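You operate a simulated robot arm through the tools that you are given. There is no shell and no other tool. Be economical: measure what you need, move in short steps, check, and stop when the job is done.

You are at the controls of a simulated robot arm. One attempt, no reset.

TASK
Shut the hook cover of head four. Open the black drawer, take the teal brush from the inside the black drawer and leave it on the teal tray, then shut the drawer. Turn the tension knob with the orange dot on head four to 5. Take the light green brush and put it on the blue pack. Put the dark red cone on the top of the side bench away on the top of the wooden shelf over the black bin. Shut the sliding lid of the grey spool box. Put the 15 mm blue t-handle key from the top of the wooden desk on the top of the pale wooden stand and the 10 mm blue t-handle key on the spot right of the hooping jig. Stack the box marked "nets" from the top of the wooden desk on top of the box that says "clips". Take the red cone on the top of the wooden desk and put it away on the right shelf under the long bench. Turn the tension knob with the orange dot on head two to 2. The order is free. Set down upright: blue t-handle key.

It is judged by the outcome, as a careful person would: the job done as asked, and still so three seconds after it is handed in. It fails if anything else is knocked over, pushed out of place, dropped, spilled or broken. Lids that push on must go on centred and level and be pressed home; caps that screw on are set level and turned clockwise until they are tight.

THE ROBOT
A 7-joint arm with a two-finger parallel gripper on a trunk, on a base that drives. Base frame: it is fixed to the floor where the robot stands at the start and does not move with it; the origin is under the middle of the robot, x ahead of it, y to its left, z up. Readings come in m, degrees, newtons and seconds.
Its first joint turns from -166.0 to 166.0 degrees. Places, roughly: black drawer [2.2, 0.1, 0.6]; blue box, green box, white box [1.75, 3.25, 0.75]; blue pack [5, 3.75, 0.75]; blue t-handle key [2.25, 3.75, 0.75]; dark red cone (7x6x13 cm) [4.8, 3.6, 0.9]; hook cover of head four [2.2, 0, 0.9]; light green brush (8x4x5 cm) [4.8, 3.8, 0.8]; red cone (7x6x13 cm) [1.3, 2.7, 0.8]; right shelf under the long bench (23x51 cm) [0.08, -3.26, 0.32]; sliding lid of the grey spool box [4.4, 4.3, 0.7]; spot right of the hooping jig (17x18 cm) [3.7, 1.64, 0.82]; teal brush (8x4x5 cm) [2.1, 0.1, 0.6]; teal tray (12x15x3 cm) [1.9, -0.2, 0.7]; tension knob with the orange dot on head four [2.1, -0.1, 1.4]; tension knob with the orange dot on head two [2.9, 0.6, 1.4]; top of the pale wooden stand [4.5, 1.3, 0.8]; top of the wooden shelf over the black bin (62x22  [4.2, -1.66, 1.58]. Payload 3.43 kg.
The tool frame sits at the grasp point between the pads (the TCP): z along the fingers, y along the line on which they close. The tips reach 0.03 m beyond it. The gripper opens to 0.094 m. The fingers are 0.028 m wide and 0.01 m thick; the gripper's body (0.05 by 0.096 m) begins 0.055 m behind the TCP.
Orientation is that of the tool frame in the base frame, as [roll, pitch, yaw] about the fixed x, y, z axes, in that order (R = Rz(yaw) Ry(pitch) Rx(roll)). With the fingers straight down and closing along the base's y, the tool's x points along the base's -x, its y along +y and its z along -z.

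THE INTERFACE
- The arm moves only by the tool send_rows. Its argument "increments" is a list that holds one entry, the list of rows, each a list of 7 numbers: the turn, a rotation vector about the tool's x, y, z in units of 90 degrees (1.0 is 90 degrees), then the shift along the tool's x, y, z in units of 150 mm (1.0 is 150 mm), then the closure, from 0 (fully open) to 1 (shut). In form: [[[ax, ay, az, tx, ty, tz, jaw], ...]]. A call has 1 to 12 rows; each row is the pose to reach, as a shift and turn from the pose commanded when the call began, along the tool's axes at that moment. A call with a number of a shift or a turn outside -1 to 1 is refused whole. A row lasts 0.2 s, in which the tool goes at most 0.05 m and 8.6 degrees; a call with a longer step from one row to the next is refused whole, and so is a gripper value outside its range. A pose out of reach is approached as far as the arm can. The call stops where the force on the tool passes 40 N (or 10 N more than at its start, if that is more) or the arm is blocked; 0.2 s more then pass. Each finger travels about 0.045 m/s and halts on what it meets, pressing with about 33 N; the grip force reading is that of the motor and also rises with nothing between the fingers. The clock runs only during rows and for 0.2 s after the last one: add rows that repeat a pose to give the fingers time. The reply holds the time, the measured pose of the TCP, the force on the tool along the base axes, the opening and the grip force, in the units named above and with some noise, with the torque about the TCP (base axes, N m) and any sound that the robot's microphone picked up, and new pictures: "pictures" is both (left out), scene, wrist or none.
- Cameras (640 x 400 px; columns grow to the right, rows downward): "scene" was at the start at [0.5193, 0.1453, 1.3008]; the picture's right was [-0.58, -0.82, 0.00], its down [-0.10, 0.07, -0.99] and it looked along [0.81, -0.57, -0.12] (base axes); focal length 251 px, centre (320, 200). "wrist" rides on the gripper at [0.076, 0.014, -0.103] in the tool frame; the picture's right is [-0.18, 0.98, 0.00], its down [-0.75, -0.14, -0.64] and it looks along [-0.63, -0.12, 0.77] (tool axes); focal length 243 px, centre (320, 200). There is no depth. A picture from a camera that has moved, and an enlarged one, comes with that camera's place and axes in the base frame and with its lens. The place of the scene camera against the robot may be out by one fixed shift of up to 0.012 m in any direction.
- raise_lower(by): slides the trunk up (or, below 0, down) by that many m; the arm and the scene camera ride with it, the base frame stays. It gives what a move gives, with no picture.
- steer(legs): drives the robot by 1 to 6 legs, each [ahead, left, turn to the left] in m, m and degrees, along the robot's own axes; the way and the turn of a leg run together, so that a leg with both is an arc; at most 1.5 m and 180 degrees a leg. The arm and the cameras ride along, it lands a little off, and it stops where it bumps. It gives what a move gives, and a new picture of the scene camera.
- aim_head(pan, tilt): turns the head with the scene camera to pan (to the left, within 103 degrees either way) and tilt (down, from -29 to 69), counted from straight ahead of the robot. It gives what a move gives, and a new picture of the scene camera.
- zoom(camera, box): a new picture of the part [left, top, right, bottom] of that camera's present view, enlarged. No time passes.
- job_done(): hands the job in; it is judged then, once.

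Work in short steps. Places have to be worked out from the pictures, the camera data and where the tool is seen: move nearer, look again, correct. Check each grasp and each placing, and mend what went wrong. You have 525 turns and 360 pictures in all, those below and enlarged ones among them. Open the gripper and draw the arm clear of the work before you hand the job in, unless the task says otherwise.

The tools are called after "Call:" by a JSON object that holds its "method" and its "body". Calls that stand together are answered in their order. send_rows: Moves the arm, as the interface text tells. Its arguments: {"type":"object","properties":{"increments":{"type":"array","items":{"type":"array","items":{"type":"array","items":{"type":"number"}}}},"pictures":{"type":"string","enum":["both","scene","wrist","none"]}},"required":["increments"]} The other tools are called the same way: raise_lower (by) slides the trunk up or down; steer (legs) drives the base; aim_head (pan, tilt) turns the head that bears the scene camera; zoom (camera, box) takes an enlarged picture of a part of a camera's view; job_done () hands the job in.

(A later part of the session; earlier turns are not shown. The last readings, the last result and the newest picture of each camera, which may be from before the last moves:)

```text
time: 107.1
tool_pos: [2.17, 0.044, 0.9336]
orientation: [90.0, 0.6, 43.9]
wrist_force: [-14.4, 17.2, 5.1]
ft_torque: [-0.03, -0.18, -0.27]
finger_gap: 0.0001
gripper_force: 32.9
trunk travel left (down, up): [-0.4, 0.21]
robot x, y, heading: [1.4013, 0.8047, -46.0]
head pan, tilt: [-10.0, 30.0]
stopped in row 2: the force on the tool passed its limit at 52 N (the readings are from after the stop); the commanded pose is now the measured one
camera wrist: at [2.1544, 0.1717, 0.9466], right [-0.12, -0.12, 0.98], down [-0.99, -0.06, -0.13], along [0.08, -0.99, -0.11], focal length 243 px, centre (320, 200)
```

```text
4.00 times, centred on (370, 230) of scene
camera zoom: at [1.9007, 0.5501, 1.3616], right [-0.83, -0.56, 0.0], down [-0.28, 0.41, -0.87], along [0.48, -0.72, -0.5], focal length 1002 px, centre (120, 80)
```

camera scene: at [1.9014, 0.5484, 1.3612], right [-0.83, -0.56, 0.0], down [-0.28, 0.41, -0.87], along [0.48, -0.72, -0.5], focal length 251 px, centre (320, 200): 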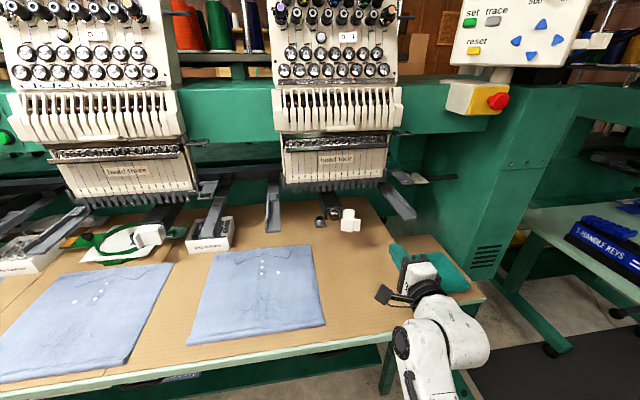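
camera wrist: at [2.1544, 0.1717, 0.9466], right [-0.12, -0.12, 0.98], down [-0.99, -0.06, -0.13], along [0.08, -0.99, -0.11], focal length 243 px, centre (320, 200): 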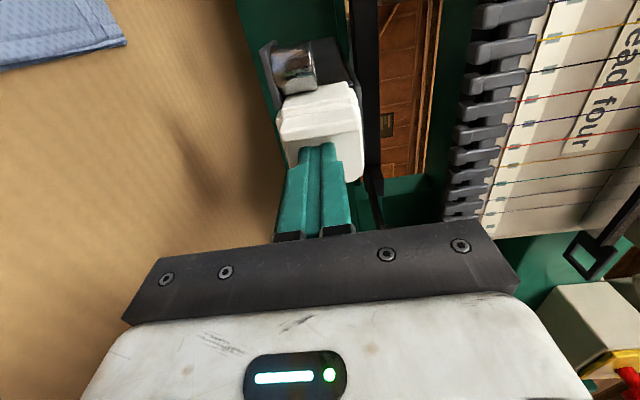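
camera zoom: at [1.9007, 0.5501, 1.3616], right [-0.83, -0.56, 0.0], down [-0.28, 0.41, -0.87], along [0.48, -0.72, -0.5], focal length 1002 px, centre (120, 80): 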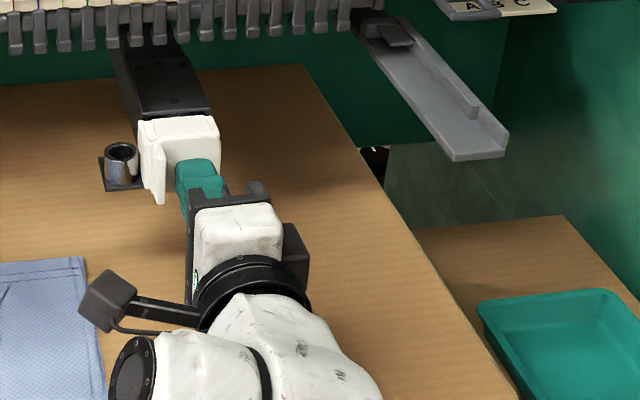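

It hit a hard stop. Back off and check.

Call:
{"method": "send_rows", "body": {"increments": [[[0, 0, 0, 0, 0, -0.2, 1], [0, 0, 0, 0, 0, -0.4, 1], [0, 0, 0, -0.3, 0, -0.4, 1], [0, 0, 0, -0.6, 0, -0.4, 1], [0, 0, 0, -0.6, 0, -0.4, 1]]], "pictures": "none"}}

Call:
{"method": "zoom", "body": {"camera": "scene", "box": [290, 180, 450, 280]}}

Call:
{"method": "zoom", "body": {"camera": "scene", "box": [90, 180, 250, 280]}}

```text
time: 108.3
tool_pos: [2.063, 0.0255, 0.9321]
orientation: [90.2, 0.5, 44.0]
wrist_force: [-0.4, -0.1, 0.0]
ft_torque: [0.03, -0.01, 0.03]
finger_gap: 0.0
gripper_force: 33.0
trunk travel left (down, up): [-0.4, 0.21]
robot x, y, heading: [1.4029, 0.8016, -45.9]
head pan, tilt: [-10.0, 30.0]
```

```text
4.00 times, centred on (370, 230) of scene
camera zoom: at [1.9014, 0.549, 1.3611], right [-0.83, -0.56, 0.0], down [-0.28, 0.41, -0.87], along [0.48, -0.72, -0.5], focal length 1002 px, centre (120, 80)
```

zoom: 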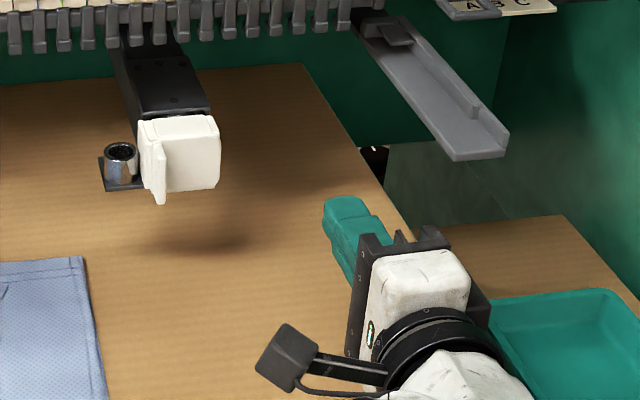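

```text
4.00 times, centred on (170, 230) of scene
camera zoom: at [1.9014, 0.549, 1.3611], right [-0.83, -0.56, 0.0], down [-0.28, 0.41, -0.87], along [0.48, -0.72, -0.5], focal length 1002 px, centre (920, 80)
```

zoom: 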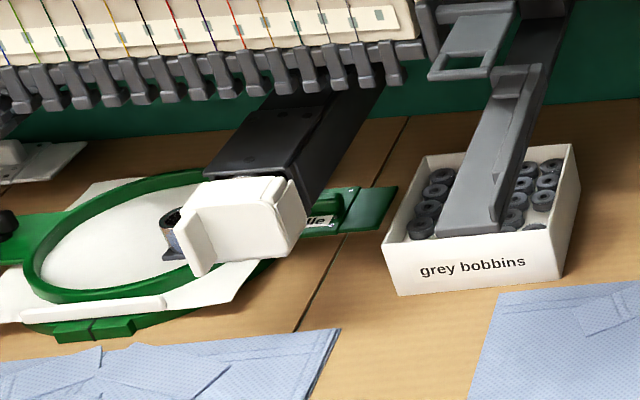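

The cover is shut like head three's. Next the drawer: back away, lower the tool to handle height with gripper open.

Call:
{"method": "steer", "body": {"legs": [[-0.42, 0, 0]]}}

Call:
{"method": "send_rows", "body": {"increments": [[[0, 0, 0, 0.1, -0.27, -0.1, 0.4], [0, 0, 0, 0.2, -0.54, -0.2, 0.4], [0, 0, 0, 0.3, -0.81, -0.3, 0.4], [0, 0, 0, 0.4, -1, -0.4, 0.4], [0, 0, 0, 0.6, -1, -0.5, 0.4], [0, 0, 0, 0.8, -1, -0.5, 0.4]]], "pictures": "none"}}

Call:
{"method": "send_rows", "body": {"increments": [[[0, 0, 0, 0.05, -0.2, 0, 0.4], [0, 0, 0, 0.1, -0.4, 0, 0.4], [0, 0, 0, 0.1, -0.62, 0, 0.4], [0, 0, 0, 0.1, -0.62, 0, 0.4]]], "pictures": "both"}}

```text
time: 110.8
tool_pos: [1.7783, 0.3316, 0.9326]
orientation: [90.2, 0.7, 44.3]
wrist_force: [-0.6, 0.1, 0.7]
ft_torque: [0.04, -0.01, 0.02]
finger_gap: 0.0
gripper_force: 32.6
trunk travel left (down, up): [-0.4, 0.21]
robot x, y, heading: [1.1113, 1.1069, -45.6]
head pan, tilt: [-10.0, 30.0]
camera scene: at [1.611, 0.8535, 1.3611], right [-0.82, -0.57, 0.0], down [-0.28, 0.41, -0.87], along [0.49, -0.71, -0.5], focal length 251 px, centre (320, 200)
```

scene: 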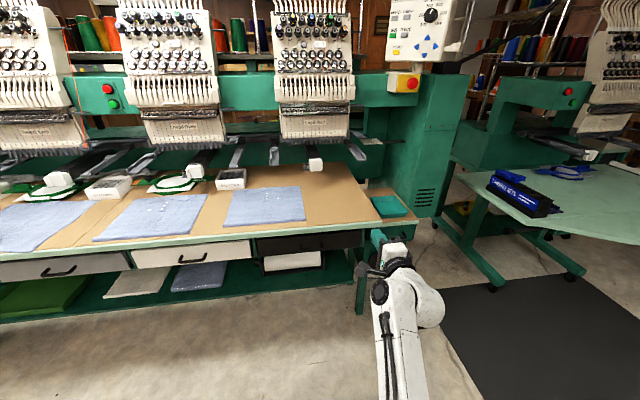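

```text
time: 112.2
tool_pos: [1.8077, 0.4692, 0.7791]
orientation: [90.1, 0.6, 44.3]
wrist_force: [0.1, -0.5, -0.4]
ft_torque: [0.01, 0.01, 0.01]
finger_gap: 0.0562
gripper_force: 0.0
trunk travel left (down, up): [-0.4, 0.21]
robot x, y, heading: [1.112, 1.1029, -45.9]
head pan, tilt: [-10.0, 30.0]
```

```text
time: 113.2
tool_pos: [1.8191, 0.4795, 0.6878]
orientation: [90.2, 0.6, 44.4]
wrist_force: [0.2, 0.0, 0.0]
ft_torque: [-0.01, -0.01, -0.05]
finger_gap: 0.0564
gripper_force: 0.1
trunk travel left (down, up): [-0.4, 0.21]
robot x, y, heading: [1.1102, 1.1064, -45.3]
head pan, tilt: [-10.0, 30.0]
camera scene: at [1.6109, 0.8536, 1.3611], right [-0.82, -0.57, 0.0], down [-0.28, 0.41, -0.87], along [0.49, -0.71, -0.5], focal length 251 px, centre (320, 200)
camera wrist: at [1.8033, 0.6058, 0.7015], right [-0.12, -0.12, 0.98], down [-0.99, -0.07, -0.13], along [0.08, -0.99, -0.11], focal length 243 px, centre (320, 200)
```

scene: 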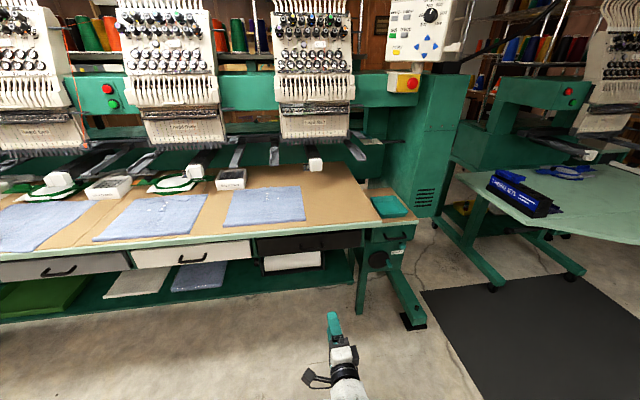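
wrist: 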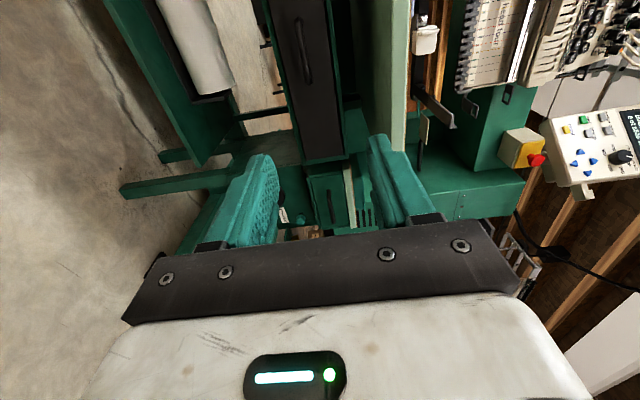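

Call:
{"method": "zoom", "body": {"camera": "wrist", "box": [250, 0, 410, 100]}}

Call:
{"method": "zoom", "body": {"camera": "scene", "box": [240, 210, 400, 310]}}

```text
4.00 times, centred on (330, 50) of wrist
camera zoom: at [1.8033, 0.6058, 0.7015], right [-0.12, -0.12, 0.98], down [-0.99, -0.07, -0.13], along [0.08, -0.99, -0.11], focal length 970 px, centre (280, 800)
```

zoom: 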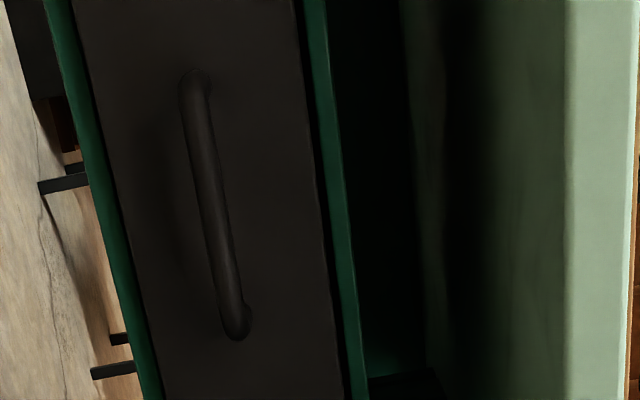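

```text
4.00 times, centred on (320, 260) of scene
camera zoom: at [1.6109, 0.8536, 1.3611], right [-0.82, -0.57, 0.0], down [-0.28, 0.41, -0.87], along [0.49, -0.71, -0.5], focal length 1002 px, centre (320, -40)
```

zoom: 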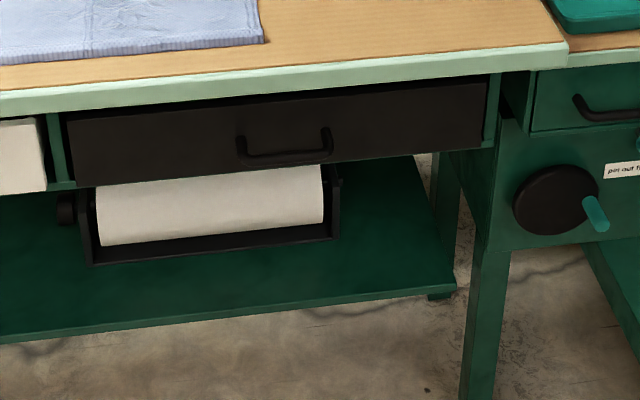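

Handle bar centre ≈(2.086,0.226,0.662). Align height and lateral, then drive 0.25 m.

Call:
{"method": "send_rows", "body": {"increments": [[[0, 0, 0, 0.09, -0.173, 0, 0.3], [0, 0, 0, 0.09, -0.173, 0, 0.3]]], "pictures": "none"}}

Call:
{"method": "steer", "body": {"legs": [[0.25, 0, 0]]}}

Call:
{"method": "zoom", "body": {"camera": "wrist", "box": [160, 0, 480, 200]}}

```text
time: 113.8
tool_pos: [1.8298, 0.4898, 0.6632]
orientation: [90.1, 0.6, 44.4]
wrist_force: [0.1, -0.8, -0.2]
ft_torque: [0.03, 0.02, 0.0]
finger_gap: 0.0656
gripper_force: 0.1
trunk travel left (down, up): [-0.4, 0.21]
robot x, y, heading: [1.1093, 1.1056, -45.5]
head pan, tilt: [-10.0, 30.0]
```

```text
time: 115.7
tool_pos: [2.0055, 0.3094, 0.6623]
orientation: [90.2, 0.6, 44.4]
wrist_force: [0.8, 0.1, 0.7]
ft_torque: [-0.02, 0.02, -0.02]
finger_gap: 0.066
gripper_force: 0.0
trunk travel left (down, up): [-0.4, 0.21]
robot x, y, heading: [1.2855, 0.9221, -45.4]
head pan, tilt: [-10.0, 30.0]
camera scene: at [1.7854, 0.6744, 1.3612], right [-0.83, -0.56, 0.0], down [-0.28, 0.41, -0.87], along [0.49, -0.71, -0.5], focal length 251 px, centre (320, 200)
```

scene: 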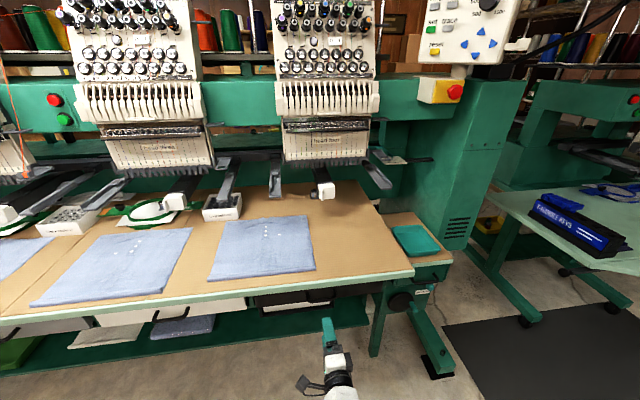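

```text
2.00 times, centred on (320, 100) of wrist
camera zoom: at [1.9876, 0.4369, 0.6756], right [-0.12, -0.12, 0.98], down [-0.99, -0.07, -0.13], along [0.08, -0.99, -0.11], focal length 485 px, centre (320, 400)
```

zoom: 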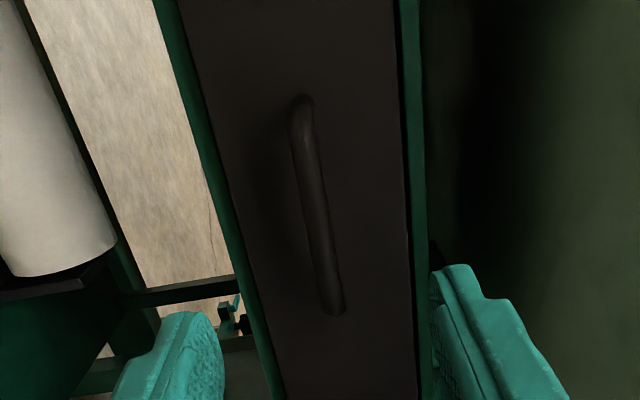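

Aligned. Advance 10 cm and close on the bar.

Call:
{"method": "send_rows", "body": {"increments": [[[0, 0, 0, 0, 0, 0.2, 0.3], [0, 0, 0, 0, 0, 0.4, 0.3], [0, 0, 0, 0, 0, 0.6, 0.3], [0, 0, 0, 0, 0, 0.69, 0.3], [0, 0, 0, 0, 0, 0.69, 0.95], [0, 0, 0, 0, 0, 0.69, 0.95], [0, 0, 0, 0, 0, 0.69, 0.95], [0, 0, 0, 0, 0, 0.69, 0.95], [0, 0, 0, 0, 0, 0.69, 0.95]]], "pictures": "wrist"}}

```text
time: 117.7
tool_pos: [2.0549, 0.2579, 0.6837]
orientation: [90.2, 0.6, 44.2]
wrist_force: [0.2, -0.6, 0.8]
ft_torque: [0.0, 0.04, 0.03]
finger_gap: 0.0047
gripper_force: 0.1
out of reach, approached as far as the arm can: row 2, 3, 4, 5, 6, 7, 8, 9
trunk travel left (down, up): [-0.4, 0.21]
robot x, y, heading: [1.2845, 0.9265, -45.6]
head pan, tilt: [-10.0, 30.0]
camera wrist: at [2.0393, 0.3853, 0.6963], right [-0.12, -0.12, 0.98], down [-0.99, -0.07, -0.13], along [0.08, -0.99, -0.11], focal length 243 px, centre (320, 200)
```

wrist: 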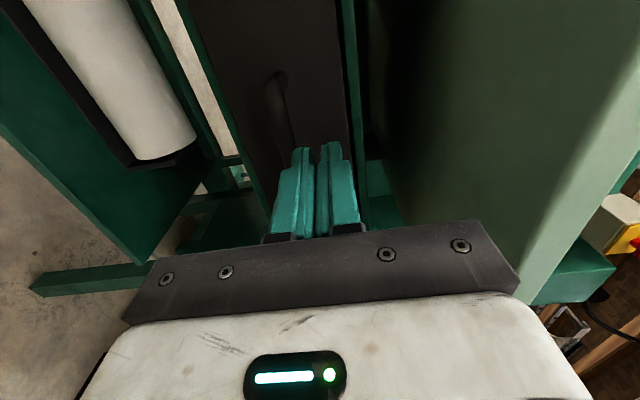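

The arm hit its reach limit 4.5 cm short. Retract a bit, open, and drive closer.

Call:
{"method": "send_rows", "body": {"increments": [[[0, 0, 0, 0, 0, -0.25, 0.3], [0, 0, 0, 0, 0, -0.5, 0.3], [0, 0, 0, 0, 0, -0.69, 0.3], [0, 0, 0, 0, 0, -0.69, 0.3]]], "pictures": "none"}}

```text
time: 118.7
tool_pos: [1.9842, 0.3333, 0.6832]
orientation: [90.1, 0.8, 44.2]
wrist_force: [-0.2, 0.5, -0.2]
ft_torque: [0.0, 0.0, -0.01]
finger_gap: 0.0656
gripper_force: 0.0
trunk travel left (down, up): [-0.4, 0.21]
robot x, y, heading: [1.2837, 0.9275, -45.6]
head pan, tilt: [-10.0, 30.0]
```

Call:
{"method": "send_rows", "body": {"increments": [[[0, 0, 0, 0, -0.14, 0, 0.3], [0, 0, 0, 0, -0.14, 0, 0.3]]], "pictures": "none"}}

Call:
{"method": "steer", "body": {"legs": [[0.1, 0, 0]]}}

```text
time: 119.3
tool_pos: [1.9844, 0.3321, 0.6621]
orientation: [90.2, 0.6, 44.4]
wrist_force: [0.0, -1.0, -0.2]
ft_torque: [-0.03, -0.02, 0.0]
finger_gap: 0.066
gripper_force: 0.0
trunk travel left (down, up): [-0.4, 0.21]
robot x, y, heading: [1.287, 0.9231, -45.9]
head pan, tilt: [-10.0, 30.0]
```

```text
time: 120.4
tool_pos: [2.0522, 0.2593, 0.6616]
orientation: [90.1, 0.6, 44.2]
wrist_force: [-0.3, 0.3, 0.6]
ft_torque: [0.03, 0.0, 0.01]
finger_gap: 0.066
gripper_force: 0.1
trunk travel left (down, up): [-0.4, 0.21]
robot x, y, heading: [1.3524, 0.8553, -45.8]
head pan, tilt: [-10.0, 30.0]
camera scene: at [1.8547, 0.602, 1.3612], right [-0.83, -0.56, 0.0], down [-0.28, 0.41, -0.87], along [0.49, -0.72, -0.5], focal length 251 px, centre (320, 200)
```

scene: 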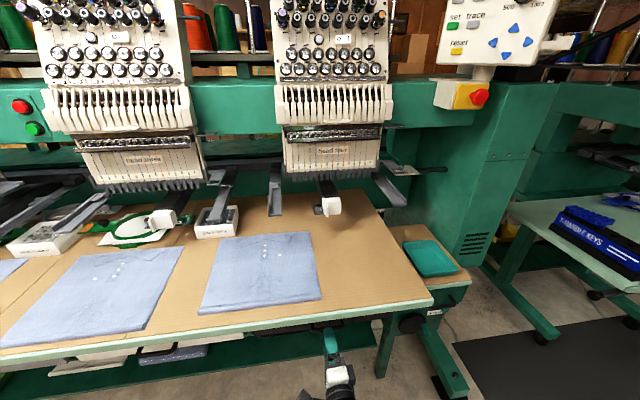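

Call:
{"method": "send_rows", "body": {"increments": [[[0, 0, 0, 0, 0, 0.12, 0.3], [0, 0, 0, 0, 0, 0.24, 0.3], [0, 0, 0, 0, 0, 0.24, 0.3], [0, 0, 0, 0, 0, 0.24, 0.95], [0, 0, 0, 0, 0, 0.24, 0.95], [0, 0, 0, 0, 0, 0.24, 0.95], [0, 0, 0, 0, 0, 0.24, 0.95], [0, 0, 0, 0, 0, 0.24, 0.95]]], "pictures": "wrist"}}

```text
time: 122.2
tool_pos: [2.0765, 0.235, 0.6603]
orientation: [90.3, 0.5, 44.1]
wrist_force: [0.6, 0.2, -7.5]
ft_torque: [0.81, -0.65, 0.12]
finger_gap: 0.0117
gripper_force: 45.1
trunk travel left (down, up): [-0.4, 0.21]
robot x, y, heading: [1.3518, 0.8516, -45.7]
head pan, tilt: [-10.0, 30.0]
camera wrist: at [2.0607, 0.3613, 0.6741], right [-0.12, -0.13, 0.98], down [-0.99, -0.07, -0.13], along [0.08, -0.99, -0.12], focal length 243 px, centre (320, 200)
```

wrist: 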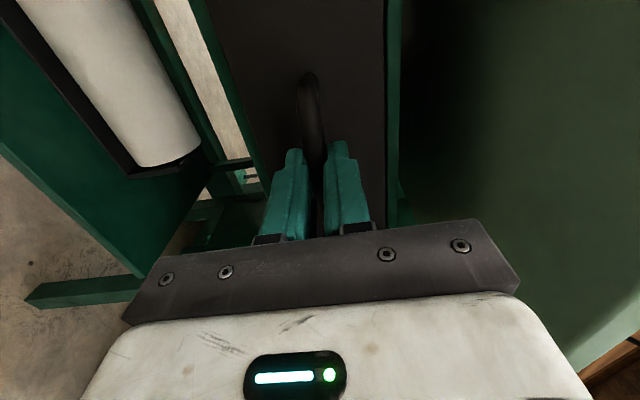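

Gripped the bar. Pull back 15 cm.

Call:
{"method": "send_rows", "body": {"increments": [[[0, 0, 0, 0, 0, -0.1, 0.95], [0, 0, 0, 0, 0, -0.2, 0.95], [0, 0, 0, 0, 0, -0.3, 0.95], [0, 0, 0, 0, 0, -0.4, 0.95], [0, 0, 0, 0, 0, -0.5, 0.95], [0, 0, 0, 0, 0, -0.6, 0.95], [0, 0, 0, 0, 0, -0.7, 0.95], [0, 0, 0, 0, 0, -0.8, 0.95], [0, 0, 0, 0, 0, -0.9, 0.95], [0, 0, 0, 0, 0, -1, 0.95]]], "pictures": "scene"}}

```text
time: 124.4
tool_pos: [1.976, 0.3433, 0.6593]
orientation: [90.3, 0.7, 44.5]
wrist_force: [10.7, 10.0, -23.4]
ft_torque: [1.14, -0.51, -0.16]
finger_gap: 0.0115
gripper_force: 44.8
trunk travel left (down, up): [-0.4, 0.21]
robot x, y, heading: [1.3533, 0.8532, -45.5]
head pan, tilt: [-10.0, 30.0]
camera scene: at [1.8558, 0.6019, 1.3606], right [-0.83, -0.56, 0.0], down [-0.28, 0.41, -0.87], along [0.49, -0.72, -0.5], focal length 251 px, centre (320, 200)
```

scene: 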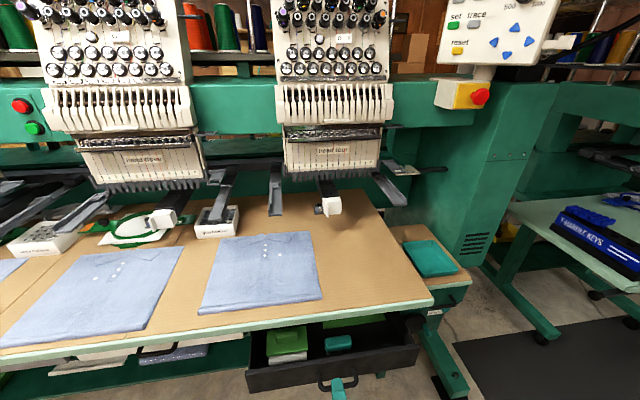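

The drawer opens. Zoom on its contents.

Call:
{"method": "zoom", "body": {"camera": "scene", "box": [230, 300, 390, 400]}}

```text
4.00 times, centred on (310, 350) of scene
camera zoom: at [1.8558, 0.6019, 1.3606], right [-0.83, -0.56, 0.0], down [-0.28, 0.41, -0.87], along [0.49, -0.72, -0.5], focal length 1002 px, centre (360, -400)
```

zoom: 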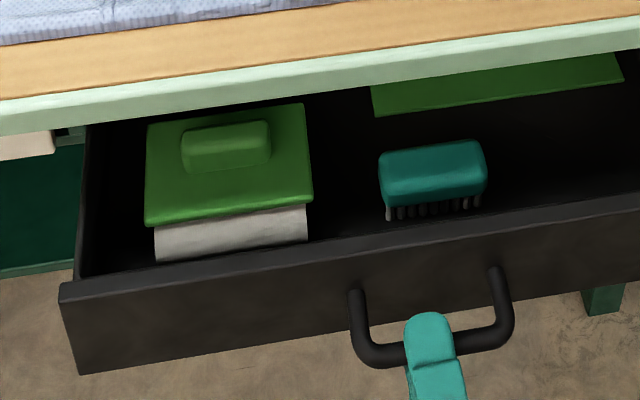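

Pull another 5 cm for clearance, then release and back off.

Call:
{"method": "send_rows", "body": {"increments": [[[0, 0, 0, 0, 0, -0.1, 0.95], [0, 0, 0, 0, 0, -0.2, 0.95], [0, 0, 0, 0, 0, -0.3, 0.95], [0, 0, 0, 0, 0, -0.35, 0.95], [0, 0, 0, 0, 0, -0.35, 0.95]]], "pictures": "none"}}

Call:
{"method": "send_rows", "body": {"increments": [[[0, 0, 0, 0, 0, 0, 0.5], [0, 0, 0, 0, 0, 0, 0.4], [0, 0, 0, 0, 0, 0, 0.4], [0, 0, 0, 0, 0, -0.2, 0.4], [0, 0, 0, 0, 0, -0.4, 0.4], [0, 0, 0, 0, 0, -0.4, 0.4]]], "pictures": "scene"}}

```text
time: 125.6
tool_pos: [1.9386, 0.3815, 0.6595]
orientation: [90.4, 0.6, 44.7]
wrist_force: [18.3, 16.2, -27.8]
ft_torque: [1.13, -0.47, -0.14]
finger_gap: 0.0117
gripper_force: 44.8
trunk travel left (down, up): [-0.4, 0.21]
robot x, y, heading: [1.3547, 0.855, -45.5]
head pan, tilt: [-10.0, 30.0]
```

```text
time: 127.0
tool_pos: [1.8956, 0.4217, 0.6642]
orientation: [90.2, 0.5, 44.2]
wrist_force: [-0.4, 0.3, -0.5]
ft_torque: [0.01, 0.0, -0.01]
finger_gap: 0.0564
gripper_force: 0.0
trunk travel left (down, up): [-0.4, 0.21]
robot x, y, heading: [1.3523, 0.8551, -45.9]
head pan, tilt: [-10.0, 30.0]
camera scene: at [1.8547, 0.6019, 1.3612], right [-0.83, -0.56, 0.0], down [-0.28, 0.41, -0.87], along [0.49, -0.72, -0.5], focal length 251 px, centre (320, 200)
```

scene: 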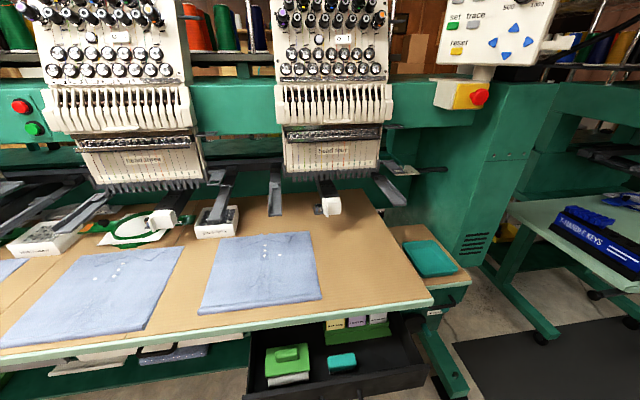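

Release done; brush is fully exposed. Raise and turn the tool to point down (fingers closing front-to-back).

Call:
{"method": "send_rows", "body": {"increments": [[[0.09, 0, 0, 0, 0.2, 0, 0.3], [0.18, 0, 0, 0, 0.4, 0, 0.3], [0.27, 0, 0, 0, 0.6, 0, 0.3], [0.36, 0, 0, 0, 0.8, 0, 0.3], [0.45, 0, 0, 0, 1, 0, 0.3], [0.54, 0, 0, 0, 1, 0, 0.3], [0.63, 0, 0, 0, 1, 0, 0.3], [0.72, 0, 0, 0, 1, 0, 0.3], [0.81, 0, 0, 0, 1, 0, 0.3], [0.9, 0, 0, 0, 1, 0, 0.3], [0.99, 0, 0, 0, 1, 0, 0.3], [1, 0, 0, 0, 1, 0, 0.3]]], "pictures": "both"}}

Call:
{"method": "zoom", "body": {"camera": "scene", "box": [230, 300, 390, 400]}}

```text
time: 129.6
tool_pos: [1.8959, 0.4238, 0.8134]
orientation: [-179.7, 0.8, 44.1]
wrist_force: [-0.1, -0.5, 0.5]
ft_torque: [0.03, 0.01, -0.04]
finger_gap: 0.0659
gripper_force: 0.0
trunk travel left (down, up): [-0.4, 0.21]
robot x, y, heading: [1.3523, 0.8533, -45.6]
head pan, tilt: [-10.0, 30.0]
camera scene: at [1.8548, 0.6019, 1.3611], right [-0.83, -0.56, 0.0], down [-0.28, 0.41, -0.87], along [0.49, -0.72, -0.5], focal length 251 px, centre (320, 200)
camera wrist: at [1.9625, 0.467, 0.9139], right [0.55, -0.83, 0.0], down [-0.63, -0.42, 0.65], along [-0.54, -0.36, -0.76], focal length 243 px, centre (320, 200)
```

scene: 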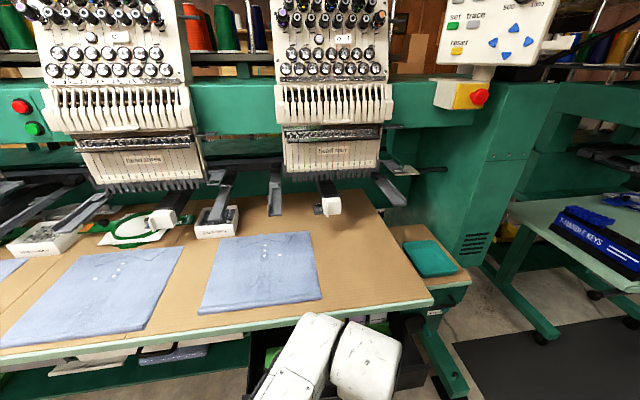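
wrist: 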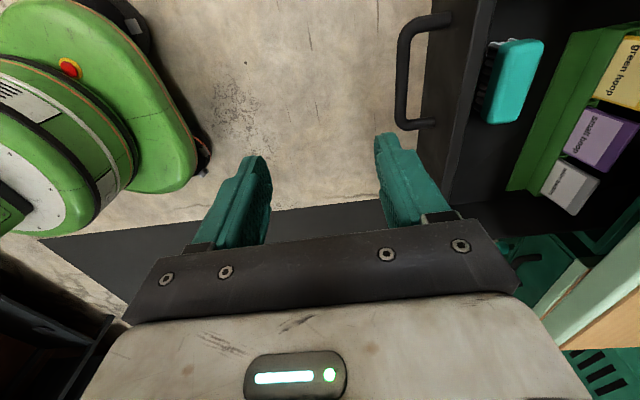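

```text
4.00 times, centred on (310, 350) of scene
camera zoom: at [1.8548, 0.6019, 1.3611], right [-0.83, -0.56, 0.0], down [-0.28, 0.41, -0.87], along [0.49, -0.72, -0.5], focal length 1002 px, centre (360, -400)
```

zoom: 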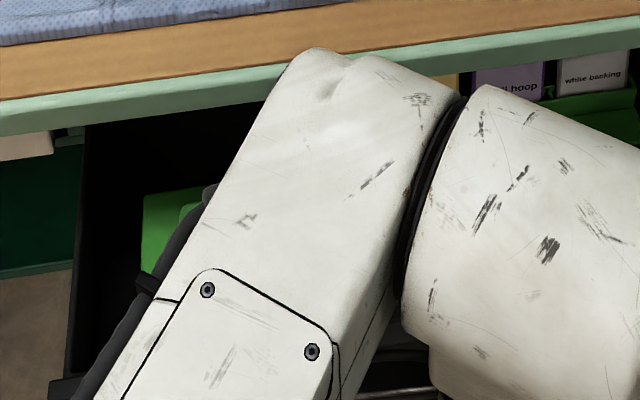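

The brush is ≈(2.013,0.267), only ~5 cm from the table edge. I'll hook closed fingertips behind the drawer front (right of the brush) and pull it out further.

Call:
{"method": "send_rows", "body": {"increments": [[[0, 0, 0, -0.15, 0.22, 0, 1], [0, 0, 0, -0.3, 0.44, 0, 1], [0, 0, 0, -0.45, 0.66, 0, 1], [0, 0, 0, -0.62, 0.87, 0, 1], [0, 0, 0, -0.62, 0.87, 0, 1]]], "pictures": "wrist"}}

```text
time: 130.8
tool_pos: [1.9228, 0.262, 0.8137]
orientation: [-179.9, 0.5, 44.1]
wrist_force: [0.6, 1.0, -0.1]
ft_torque: [-0.03, -0.02, 0.02]
finger_gap: 0.0
gripper_force: 32.8
trunk travel left (down, up): [-0.4, 0.21]
robot x, y, heading: [1.3527, 0.8522, -45.8]
head pan, tilt: [-10.0, 30.0]
camera wrist: at [1.9894, 0.3068, 0.9154], right [0.55, -0.83, 0.0], down [-0.63, -0.42, 0.65], along [-0.54, -0.36, -0.76], focal length 243 px, centre (320, 200)
```

wrist: 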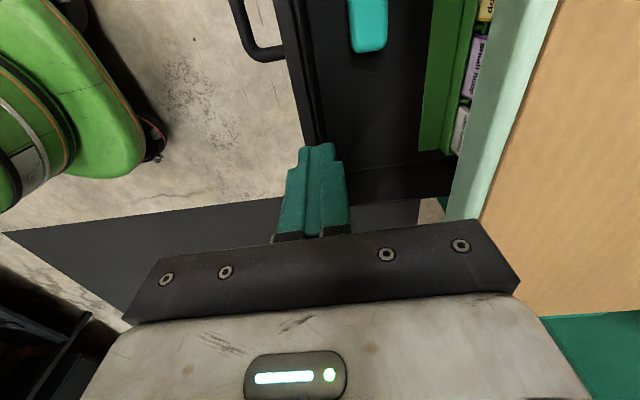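

Shift 2.5 cm forward so the fingers clear the front wall, then descend.

Call:
{"method": "send_rows", "body": {"increments": [[[0, 0, 0, 0, 0.167, 0, 1], [0, 0, 0, 0, 0.167, 0.2, 1], [0, 0, 0, 0, 0.167, 0.4, 1], [0, 0, 0, 0, 0.167, 0.6, 1], [0, 0, 0, 0, 0.167, 0.8, 1], [0, 0, 0, 0, 0.167, 0.9, 1], [0, 0, 0, 0, 0.167, 0.9, 1]]], "pictures": "wrist"}}

```text
time: 132.4
tool_pos: [1.9365, 0.2457, 0.6765]
orientation: [-179.9, 0.6, 44.2]
wrist_force: [-0.5, -0.5, -0.5]
ft_torque: [0.01, 0.01, -0.02]
finger_gap: 0.0001
gripper_force: 32.7
trunk travel left (down, up): [-0.4, 0.21]
robot x, y, heading: [1.354, 0.8533, -45.6]
head pan, tilt: [-10.0, 30.0]
camera wrist: at [2.0035, 0.2899, 0.7789], right [0.55, -0.83, 0.0], down [-0.63, -0.42, 0.65], along [-0.54, -0.36, -0.76], focal length 243 px, centre (320, 200)
```

wrist: 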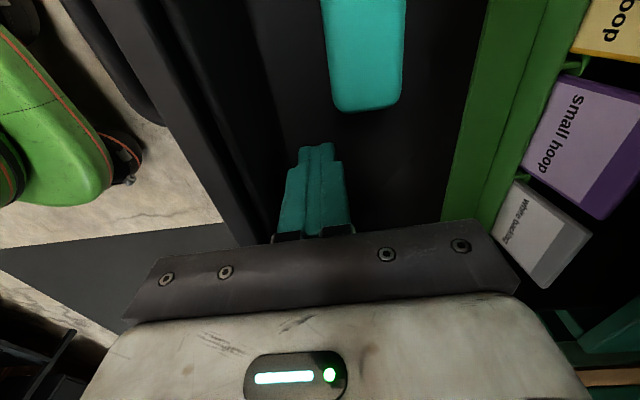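

Inside. Pull back ~9 cm.

Call:
{"method": "send_rows", "body": {"increments": [[[0, 0, 0, 0, -0.08, 0, 1], [0, 0, 0, 0, -0.16, 0, 1], [0, 0, 0, 0, -0.24, 0, 1], [0, 0, 0, 0, -0.32, 0, 1], [0, 0, 0, 0, -0.4, 0, 1], [0, 0, 0, 0, -0.48, 0, 1], [0, 0, 0, 0, -0.56, 0, 1], [0, 0, 0, 0, -0.62, 0, 1]]], "pictures": "wrist"}}

```text
time: 134.2
tool_pos: [1.8709, 0.3139, 0.6775]
orientation: [-179.8, 0.6, 44.3]
wrist_force: [0.1, 0.5, -0.1]
ft_torque: [-0.01, 0.01, 0.03]
finger_gap: 0.0002
gripper_force: 33.3
trunk travel left (down, up): [-0.4, 0.21]
robot x, y, heading: [1.3509, 0.8544, -46.0]
head pan, tilt: [-10.0, 30.0]
camera wrist: at [1.9376, 0.3573, 0.7797], right [0.55, -0.83, 0.0], down [-0.63, -0.42, 0.65], along [-0.54, -0.36, -0.76], focal length 243 px, centre (320, 200)
```

wrist: 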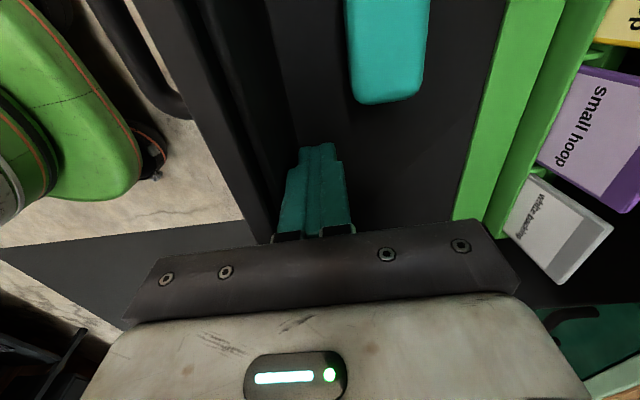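

The drawer moved out further. Raise and look at the brush.

Call:
{"method": "send_rows", "body": {"increments": [[[0, 0, 0, 0, 0.05, -0.3, 1], [0, 0, 0, 0, 0.05, -0.6, 0.7], [0, 0, 0, 0.2, 0.05, -0.9, 0.3], [0, 0, 0, 0.4, 0.05, -0.9, 0.3], [0, 0, 0, 0.5, 0.1, -0.9, 0.3], [0, 0, 0, 0.5, 0.1, -0.9, 0.3]]], "pictures": "wrist"}}

```text
refused: row 3 steps farther than a row can; nothing moved
```

Call:
{"method": "send_rows", "body": {"increments": [[[0, 0, 0, 0, 0.05, -0.3, 1], [0, 0, 0, 0, 0.05, -0.6, 0.7], [0, 0, 0, 0, 0.05, -0.9, 0.3], [0, 0, 0, 0.25, 0.05, -0.9, 0.3], [0, 0, 0, 0.5, 0.1, -0.9, 0.3], [0, 0, 0, 0.5, 0.1, -0.9, 0.3]]], "pictures": "wrist"}}

```text
time: 135.6
tool_pos: [1.9365, 0.3577, 0.8116]
orientation: [-179.8, 0.6, 44.2]
wrist_force: [0.0, -0.5, -0.3]
ft_torque: [-0.01, -0.01, 0.04]
finger_gap: 0.0662
gripper_force: 0.0
trunk travel left (down, up): [-0.4, 0.21]
robot x, y, heading: [1.3569, 0.8537, -46.0]
head pan, tilt: [-10.0, 30.0]
camera wrist: at [2.0031, 0.4009, 0.9127], right [0.55, -0.83, 0.0], down [-0.63, -0.42, 0.65], along [-0.54, -0.36, -0.76], focal length 243 px, centre (320, 200)
```

wrist: 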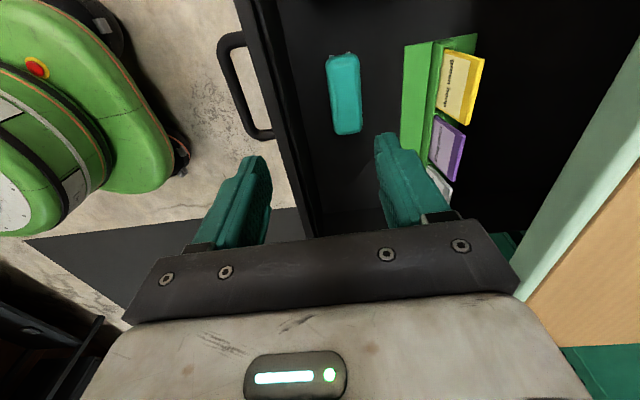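

Brush top at ≈(1.951,0.336,0.65), aligned with the tool. Move over it and descend.

Call:
{"method": "send_rows", "body": {"increments": [[[0, 0, 0, -0.03, 0.17, 0.2, 0.38], [0, 0, 0, -0.03, 0.17, 0.4, 0.38], [0, 0, 0, -0.03, 0.17, 0.6, 0.38], [0, 0, 0, -0.03, 0.17, 0.6, 0.38]]], "pictures": "wrist"}}

```text
time: 136.6
tool_pos: [1.9518, 0.3327, 0.7233]
orientation: [-179.8, 0.6, 44.1]
wrist_force: [-0.8, -0.1, -0.3]
ft_torque: [-0.01, 0.01, 0.01]
finger_gap: 0.0582
gripper_force: 0.0
trunk travel left (down, up): [-0.4, 0.21]
robot x, y, heading: [1.3529, 0.854, -45.8]
head pan, tilt: [-10.0, 30.0]
camera wrist: at [2.018, 0.377, 0.8252], right [0.55, -0.83, 0.0], down [-0.63, -0.42, 0.65], along [-0.54, -0.36, -0.76], focal length 243 px, centre (320, 200)
```

wrist: 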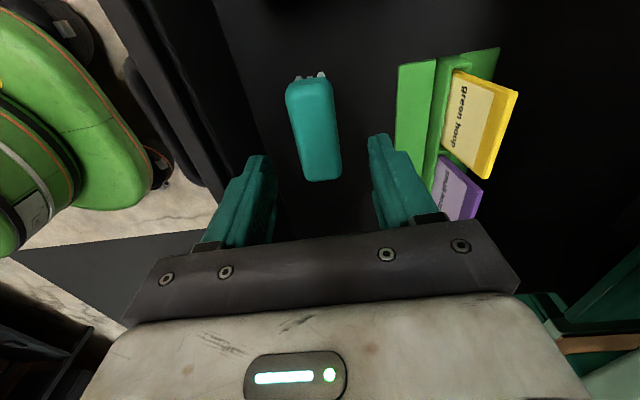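

Call:
{"method": "send_rows", "body": {"increments": [[[0, 0, 0, 0, -0.027, 0.2, 0.38], [0, 0, 0, 0, -0.027, 0.4, 0.38], [0, 0, 0, 0, -0.027, 0.53, 0.38], [0, 0, 0, 0, -0.027, 0.53, 0.38], [0, 0, 0, 0, -0.027, 0.53, 0.8], [0, 0, 0, 0, -0.027, 0.53, 0.8], [0, 0, 0, 0, -0.027, 0.53, 0.8], [0, 0, 0, 0, -0.027, 0.53, 0.8]]], "pictures": "wrist"}}

```text
time: 137.4
tool_pos: [1.9498, 0.3329, 0.6546]
orientation: [179.6, 0.9, 44.1]
wrist_force: [-0.6, -0.6, 16.7]
ft_torque: [0.53, 0.23, -0.07]
finger_gap: 0.0579
gripper_force: 0.1
trunk travel left (down, up): [-0.4, 0.21]
robot x, y, heading: [1.3527, 0.8511, -45.7]
head pan, tilt: [-10.0, 30.0]
stopped in row 3: the force on the tool passed its limit at 63 N (the readings are from after the stop); the commanded pose is now the measured one
camera wrist: at [2.0164, 0.3773, 0.7565], right [0.55, -0.83, 0.01], down [-0.63, -0.41, 0.65], along [-0.54, -0.37, -0.76], focal length 243 px, centre (320, 200)
```

wrist: 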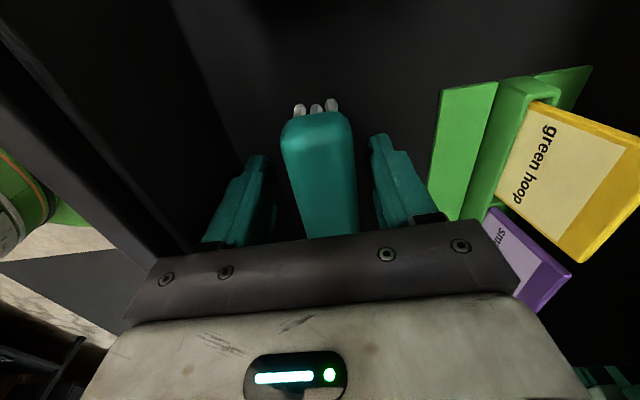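

Tips touched the drawer floor (z≈0.625); the brush is between the fingers. Raise 4 mm and close.

Call:
{"method": "send_rows", "body": {"increments": [[[0, 0, 0, 0, 0, -0.03, 0.38], [0, 0, 0, 0, 0, -0.03, 0.8], [0, 0, 0, 0, 0, -0.03, 0.8], [0, 0, 0, 0, 0, -0.03, 0.8], [0, 0, 0, 0, 0, -0.03, 0.8]]], "pictures": "none"}}

Call:
{"method": "send_rows", "body": {"increments": [[[0, 0, 0, 0, 0, -0.2, 0.8], [0, 0, 0, 0, 0, -0.4, 0.8], [0, 0, 0, 0, 0, -0.7, 0.8], [0, 0, 0, 0, 0, -1, 0.8], [0, 0, 0, 0, 0, -1, 0.8]]], "pictures": "wrist"}}

```text
time: 138.6
tool_pos: [1.9491, 0.334, 0.6577]
orientation: [179.8, 0.8, 44.2]
wrist_force: [-0.3, -0.3, 0.3]
ft_torque: [0.0, -0.03, -0.04]
finger_gap: 0.0355
gripper_force: 32.7
trunk travel left (down, up): [-0.4, 0.21]
robot x, y, heading: [1.3529, 0.857, -45.8]
head pan, tilt: [-10.0, 30.0]
```

```text
time: 139.8
tool_pos: [1.9508, 0.3363, 0.8082]
orientation: [179.7, 0.9, 44.2]
wrist_force: [0.5, -0.4, -0.9]
ft_torque: [0.03, 0.0, 0.0]
finger_gap: 0.0187
gripper_force: 0.1
trunk travel left (down, up): [-0.4, 0.21]
robot x, y, heading: [1.3512, 0.8567, -45.7]
head pan, tilt: [-10.0, 30.0]
camera wrist: at [2.0174, 0.3817, 0.9085], right [0.55, -0.83, 0.01], down [-0.63, -0.42, 0.65], along [-0.54, -0.37, -0.76], focal length 243 px, centre (320, 200)
```

wrist: 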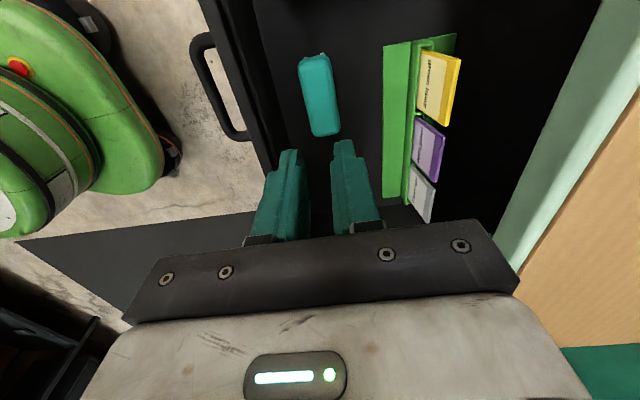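

The brush slipped out on lifting. Retry with full closing command and a slower lift.

Call:
{"method": "send_rows", "body": {"increments": [[[0, 0, 0, 0, 0, 0, 0.38], [0, 0, 0, 0, 0, 0.2, 0.38], [0, 0, 0, 0, 0, 0.4, 0.38], [0, 0, 0, 0, 0, 0.6, 0.38], [0, 0, 0, 0, 0, 0.6, 0.38]]], "pictures": "wrist"}}

Call:
{"method": "zoom", "body": {"camera": "wrist", "box": [240, 60, 400, 160]}}

```text
time: 141.0
tool_pos: [1.9512, 0.3356, 0.7193]
orientation: [179.8, 1.1, 44.2]
wrist_force: [0.7, -0.5, -0.6]
ft_torque: [0.02, -0.01, -0.03]
finger_gap: 0.0586
gripper_force: 0.0
trunk travel left (down, up): [-0.4, 0.21]
robot x, y, heading: [1.3565, 0.8528, -45.5]
head pan, tilt: [-10.0, 30.0]
camera wrist: at [2.0176, 0.3799, 0.8205], right [0.55, -0.83, 0.01], down [-0.63, -0.41, 0.65], along [-0.54, -0.37, -0.76], focal length 243 px, centre (320, 200)
```

wrist: 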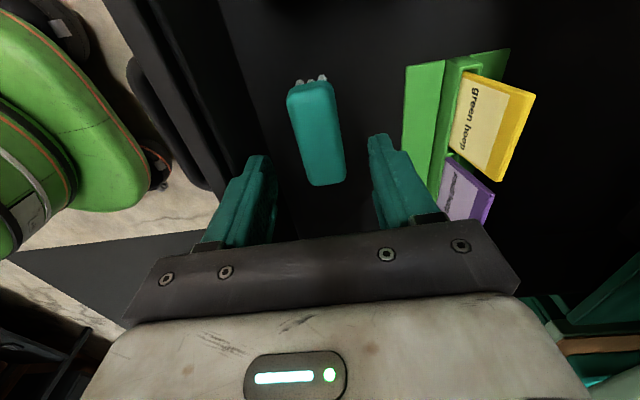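

```text
4.00 times, centred on (320, 110) of wrist
camera zoom: at [2.0176, 0.3799, 0.8205], right [0.55, -0.83, 0.01], down [-0.63, -0.41, 0.65], along [-0.54, -0.37, -0.76], focal length 970 px, centre (320, 560)
```

zoom: 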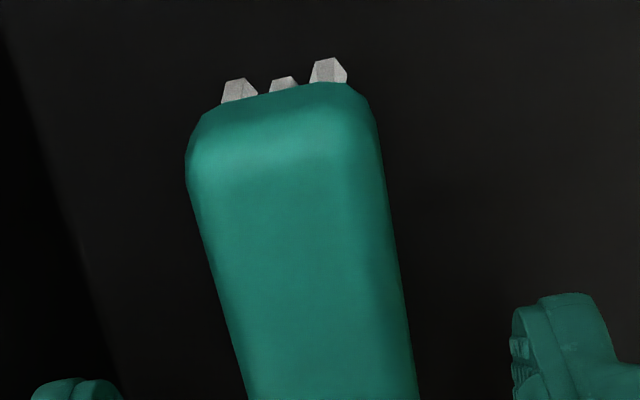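

Call:
{"method": "send_rows", "body": {"increments": [[[0, 0, 0, 0, -0.015, 0.15, 0.38], [0, 0, 0, 0, -0.015, 0.3, 0.38], [0, 0, 0, 0, -0.015, 0.4, 0.38], [0, 0, 0, 0, -0.015, 0.4, 0.38], [0, 0, 0, 0, -0.015, 0.4, 1], [0, 0, 0, 0, -0.015, 0.4, 1], [0, 0, 0, 0, -0.015, 0.4, 1], [0, 0, 0, 0, -0.015, 0.4, 1], [0, 0, 0, 0, -0.015, 0.4, 1], [0, 0, 0, 0, -0.015, 0.4, 1]]], "pictures": "wrist"}}

```text
time: 143.2
tool_pos: [1.9487, 0.3344, 0.6578]
orientation: [179.8, 0.8, 44.1]
wrist_force: [0.0, -0.2, -0.3]
ft_torque: [0.0, 0.02, -0.02]
finger_gap: 0.0355
gripper_force: 33.4
trunk travel left (down, up): [-0.4, 0.21]
robot x, y, heading: [1.3579, 0.853, -45.7]
head pan, tilt: [-10.0, 30.0]
camera wrist: at [2.0145, 0.3791, 0.7585], right [0.55, -0.83, 0.01], down [-0.63, -0.42, 0.65], along [-0.54, -0.37, -0.76], focal length 243 px, centre (320, 200)
```

wrist: 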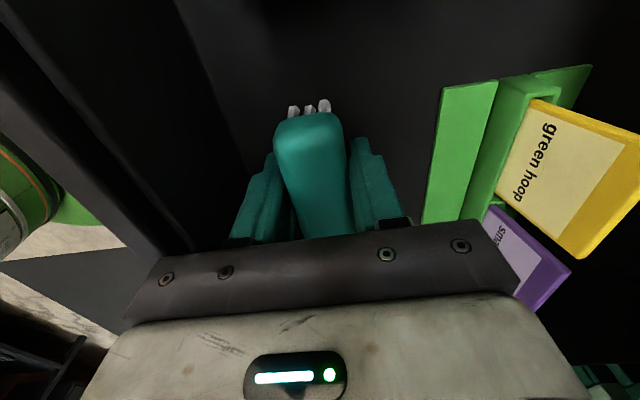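

Call:
{"method": "send_rows", "body": {"increments": [[[0, 0, 0, 0, 0, -0.05, 1], [0, 0, 0, 0, 0, -0.1, 1], [0, 0, 0, 0, 0, -0.15, 1], [0, 0, 0, 0, 0, -0.2, 1], [0, 0, 0, 0, 0, -0.25, 1], [0, 0, 0, 0, 0, -0.3, 1]]], "pictures": "wrist"}}

```text
time: 144.6
tool_pos: [1.9493, 0.3361, 0.704]
orientation: [179.8, 1.0, 44.1]
wrist_force: [-0.7, 0.3, -0.3]
ft_torque: [0.03, -0.02, 0.0]
finger_gap: 0.0356
gripper_force: 32.9
trunk travel left (down, up): [-0.4, 0.21]
robot x, y, heading: [1.3547, 0.8532, -45.5]
head pan, tilt: [-10.0, 30.0]
camera wrist: at [2.0148, 0.3803, 0.8043], right [0.55, -0.83, 0.01], down [-0.63, -0.42, 0.65], along [-0.54, -0.37, -0.76], focal length 243 px, centre (320, 200)
```

wrist: 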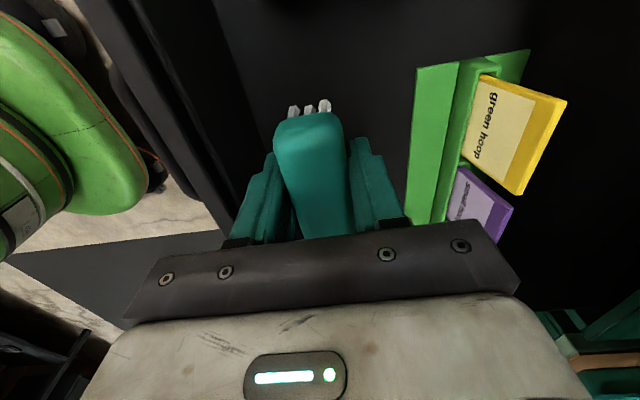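

The brush is held. Lift slowly above table height.

Call:
{"method": "send_rows", "body": {"increments": [[[0, 0, 0, 0, 0, -0.1, 1], [0, 0, 0, 0, 0, -0.2, 1], [0, 0, 0, 0, 0, -0.3, 1], [0, 0, 0, 0, 0, -0.4, 1], [0, 0, 0, 0, 0, -0.5, 1], [0, 0, 0, 0, 0, -0.6, 1], [0, 0, 0, 0, 0, -0.7, 1], [0, 0, 0, 0, 0, -0.8, 1], [0, 0, 0, 0, 0, -0.9, 1], [0, 0, 0, 0, 0, -1, 1]]], "pictures": "none"}}

Call:
{"method": "send_rows", "body": {"increments": [[[0, 0, 0, 0, 0, -0.1, 1], [0, 0, 0, 0, 0, -0.2, 1], [0, 0, 0, 0, 0, -0.3, 1], [0, 0, 0, 0, 0, -0.4, 1], [0, 0, 0, 0, 0, -0.5, 1], [0, 0, 0, 0, 0, -0.6, 1]]], "pictures": "none"}}

Call:
{"method": "steer", "body": {"legs": [[0, -0.3, 0]]}}

```text
time: 146.8
tool_pos: [1.9495, 0.3371, 0.8524]
orientation: [179.7, 0.9, 44.2]
wrist_force: [-0.1, -1.3, -0.7]
ft_torque: [0.02, 0.01, 0.01]
finger_gap: 0.0356
gripper_force: 32.9
trunk travel left (down, up): [-0.4, 0.21]
robot x, y, heading: [1.3559, 0.8546, -45.7]
head pan, tilt: [-10.0, 30.0]
```

```text
time: 148.2
tool_pos: [1.9499, 0.337, 0.9434]
orientation: [179.8, 0.9, 44.2]
wrist_force: [0.0, 0.0, -0.9]
ft_torque: [-0.01, 0.06, 0.0]
finger_gap: 0.0356
gripper_force: 32.7
trunk travel left (down, up): [-0.4, 0.21]
robot x, y, heading: [1.3518, 0.8531, -45.8]
head pan, tilt: [-10.0, 30.0]
```

```text
time: 150.3
tool_pos: [1.737, 0.1299, 0.9436]
orientation: [179.8, 0.9, 44.4]
wrist_force: [0.0, 0.9, 0.7]
ft_torque: [-0.01, 0.0, 0.0]
finger_gap: 0.0355
gripper_force: 32.8
trunk travel left (down, up): [-0.4, 0.21]
robot x, y, heading: [1.1417, 0.6438, -45.3]
head pan, tilt: [-10.0, 30.0]
camera scene: at [1.641, 0.3933, 1.3611], right [-0.82, -0.57, 0.0], down [-0.28, 0.41, -0.87], along [0.49, -0.71, -0.5], focal length 251 px, centre (320, 200)
```

scene: 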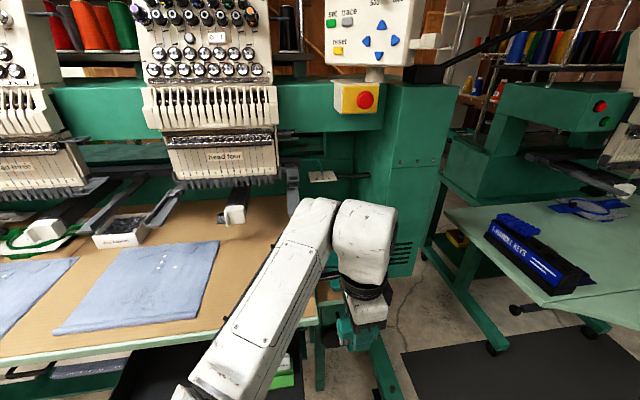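

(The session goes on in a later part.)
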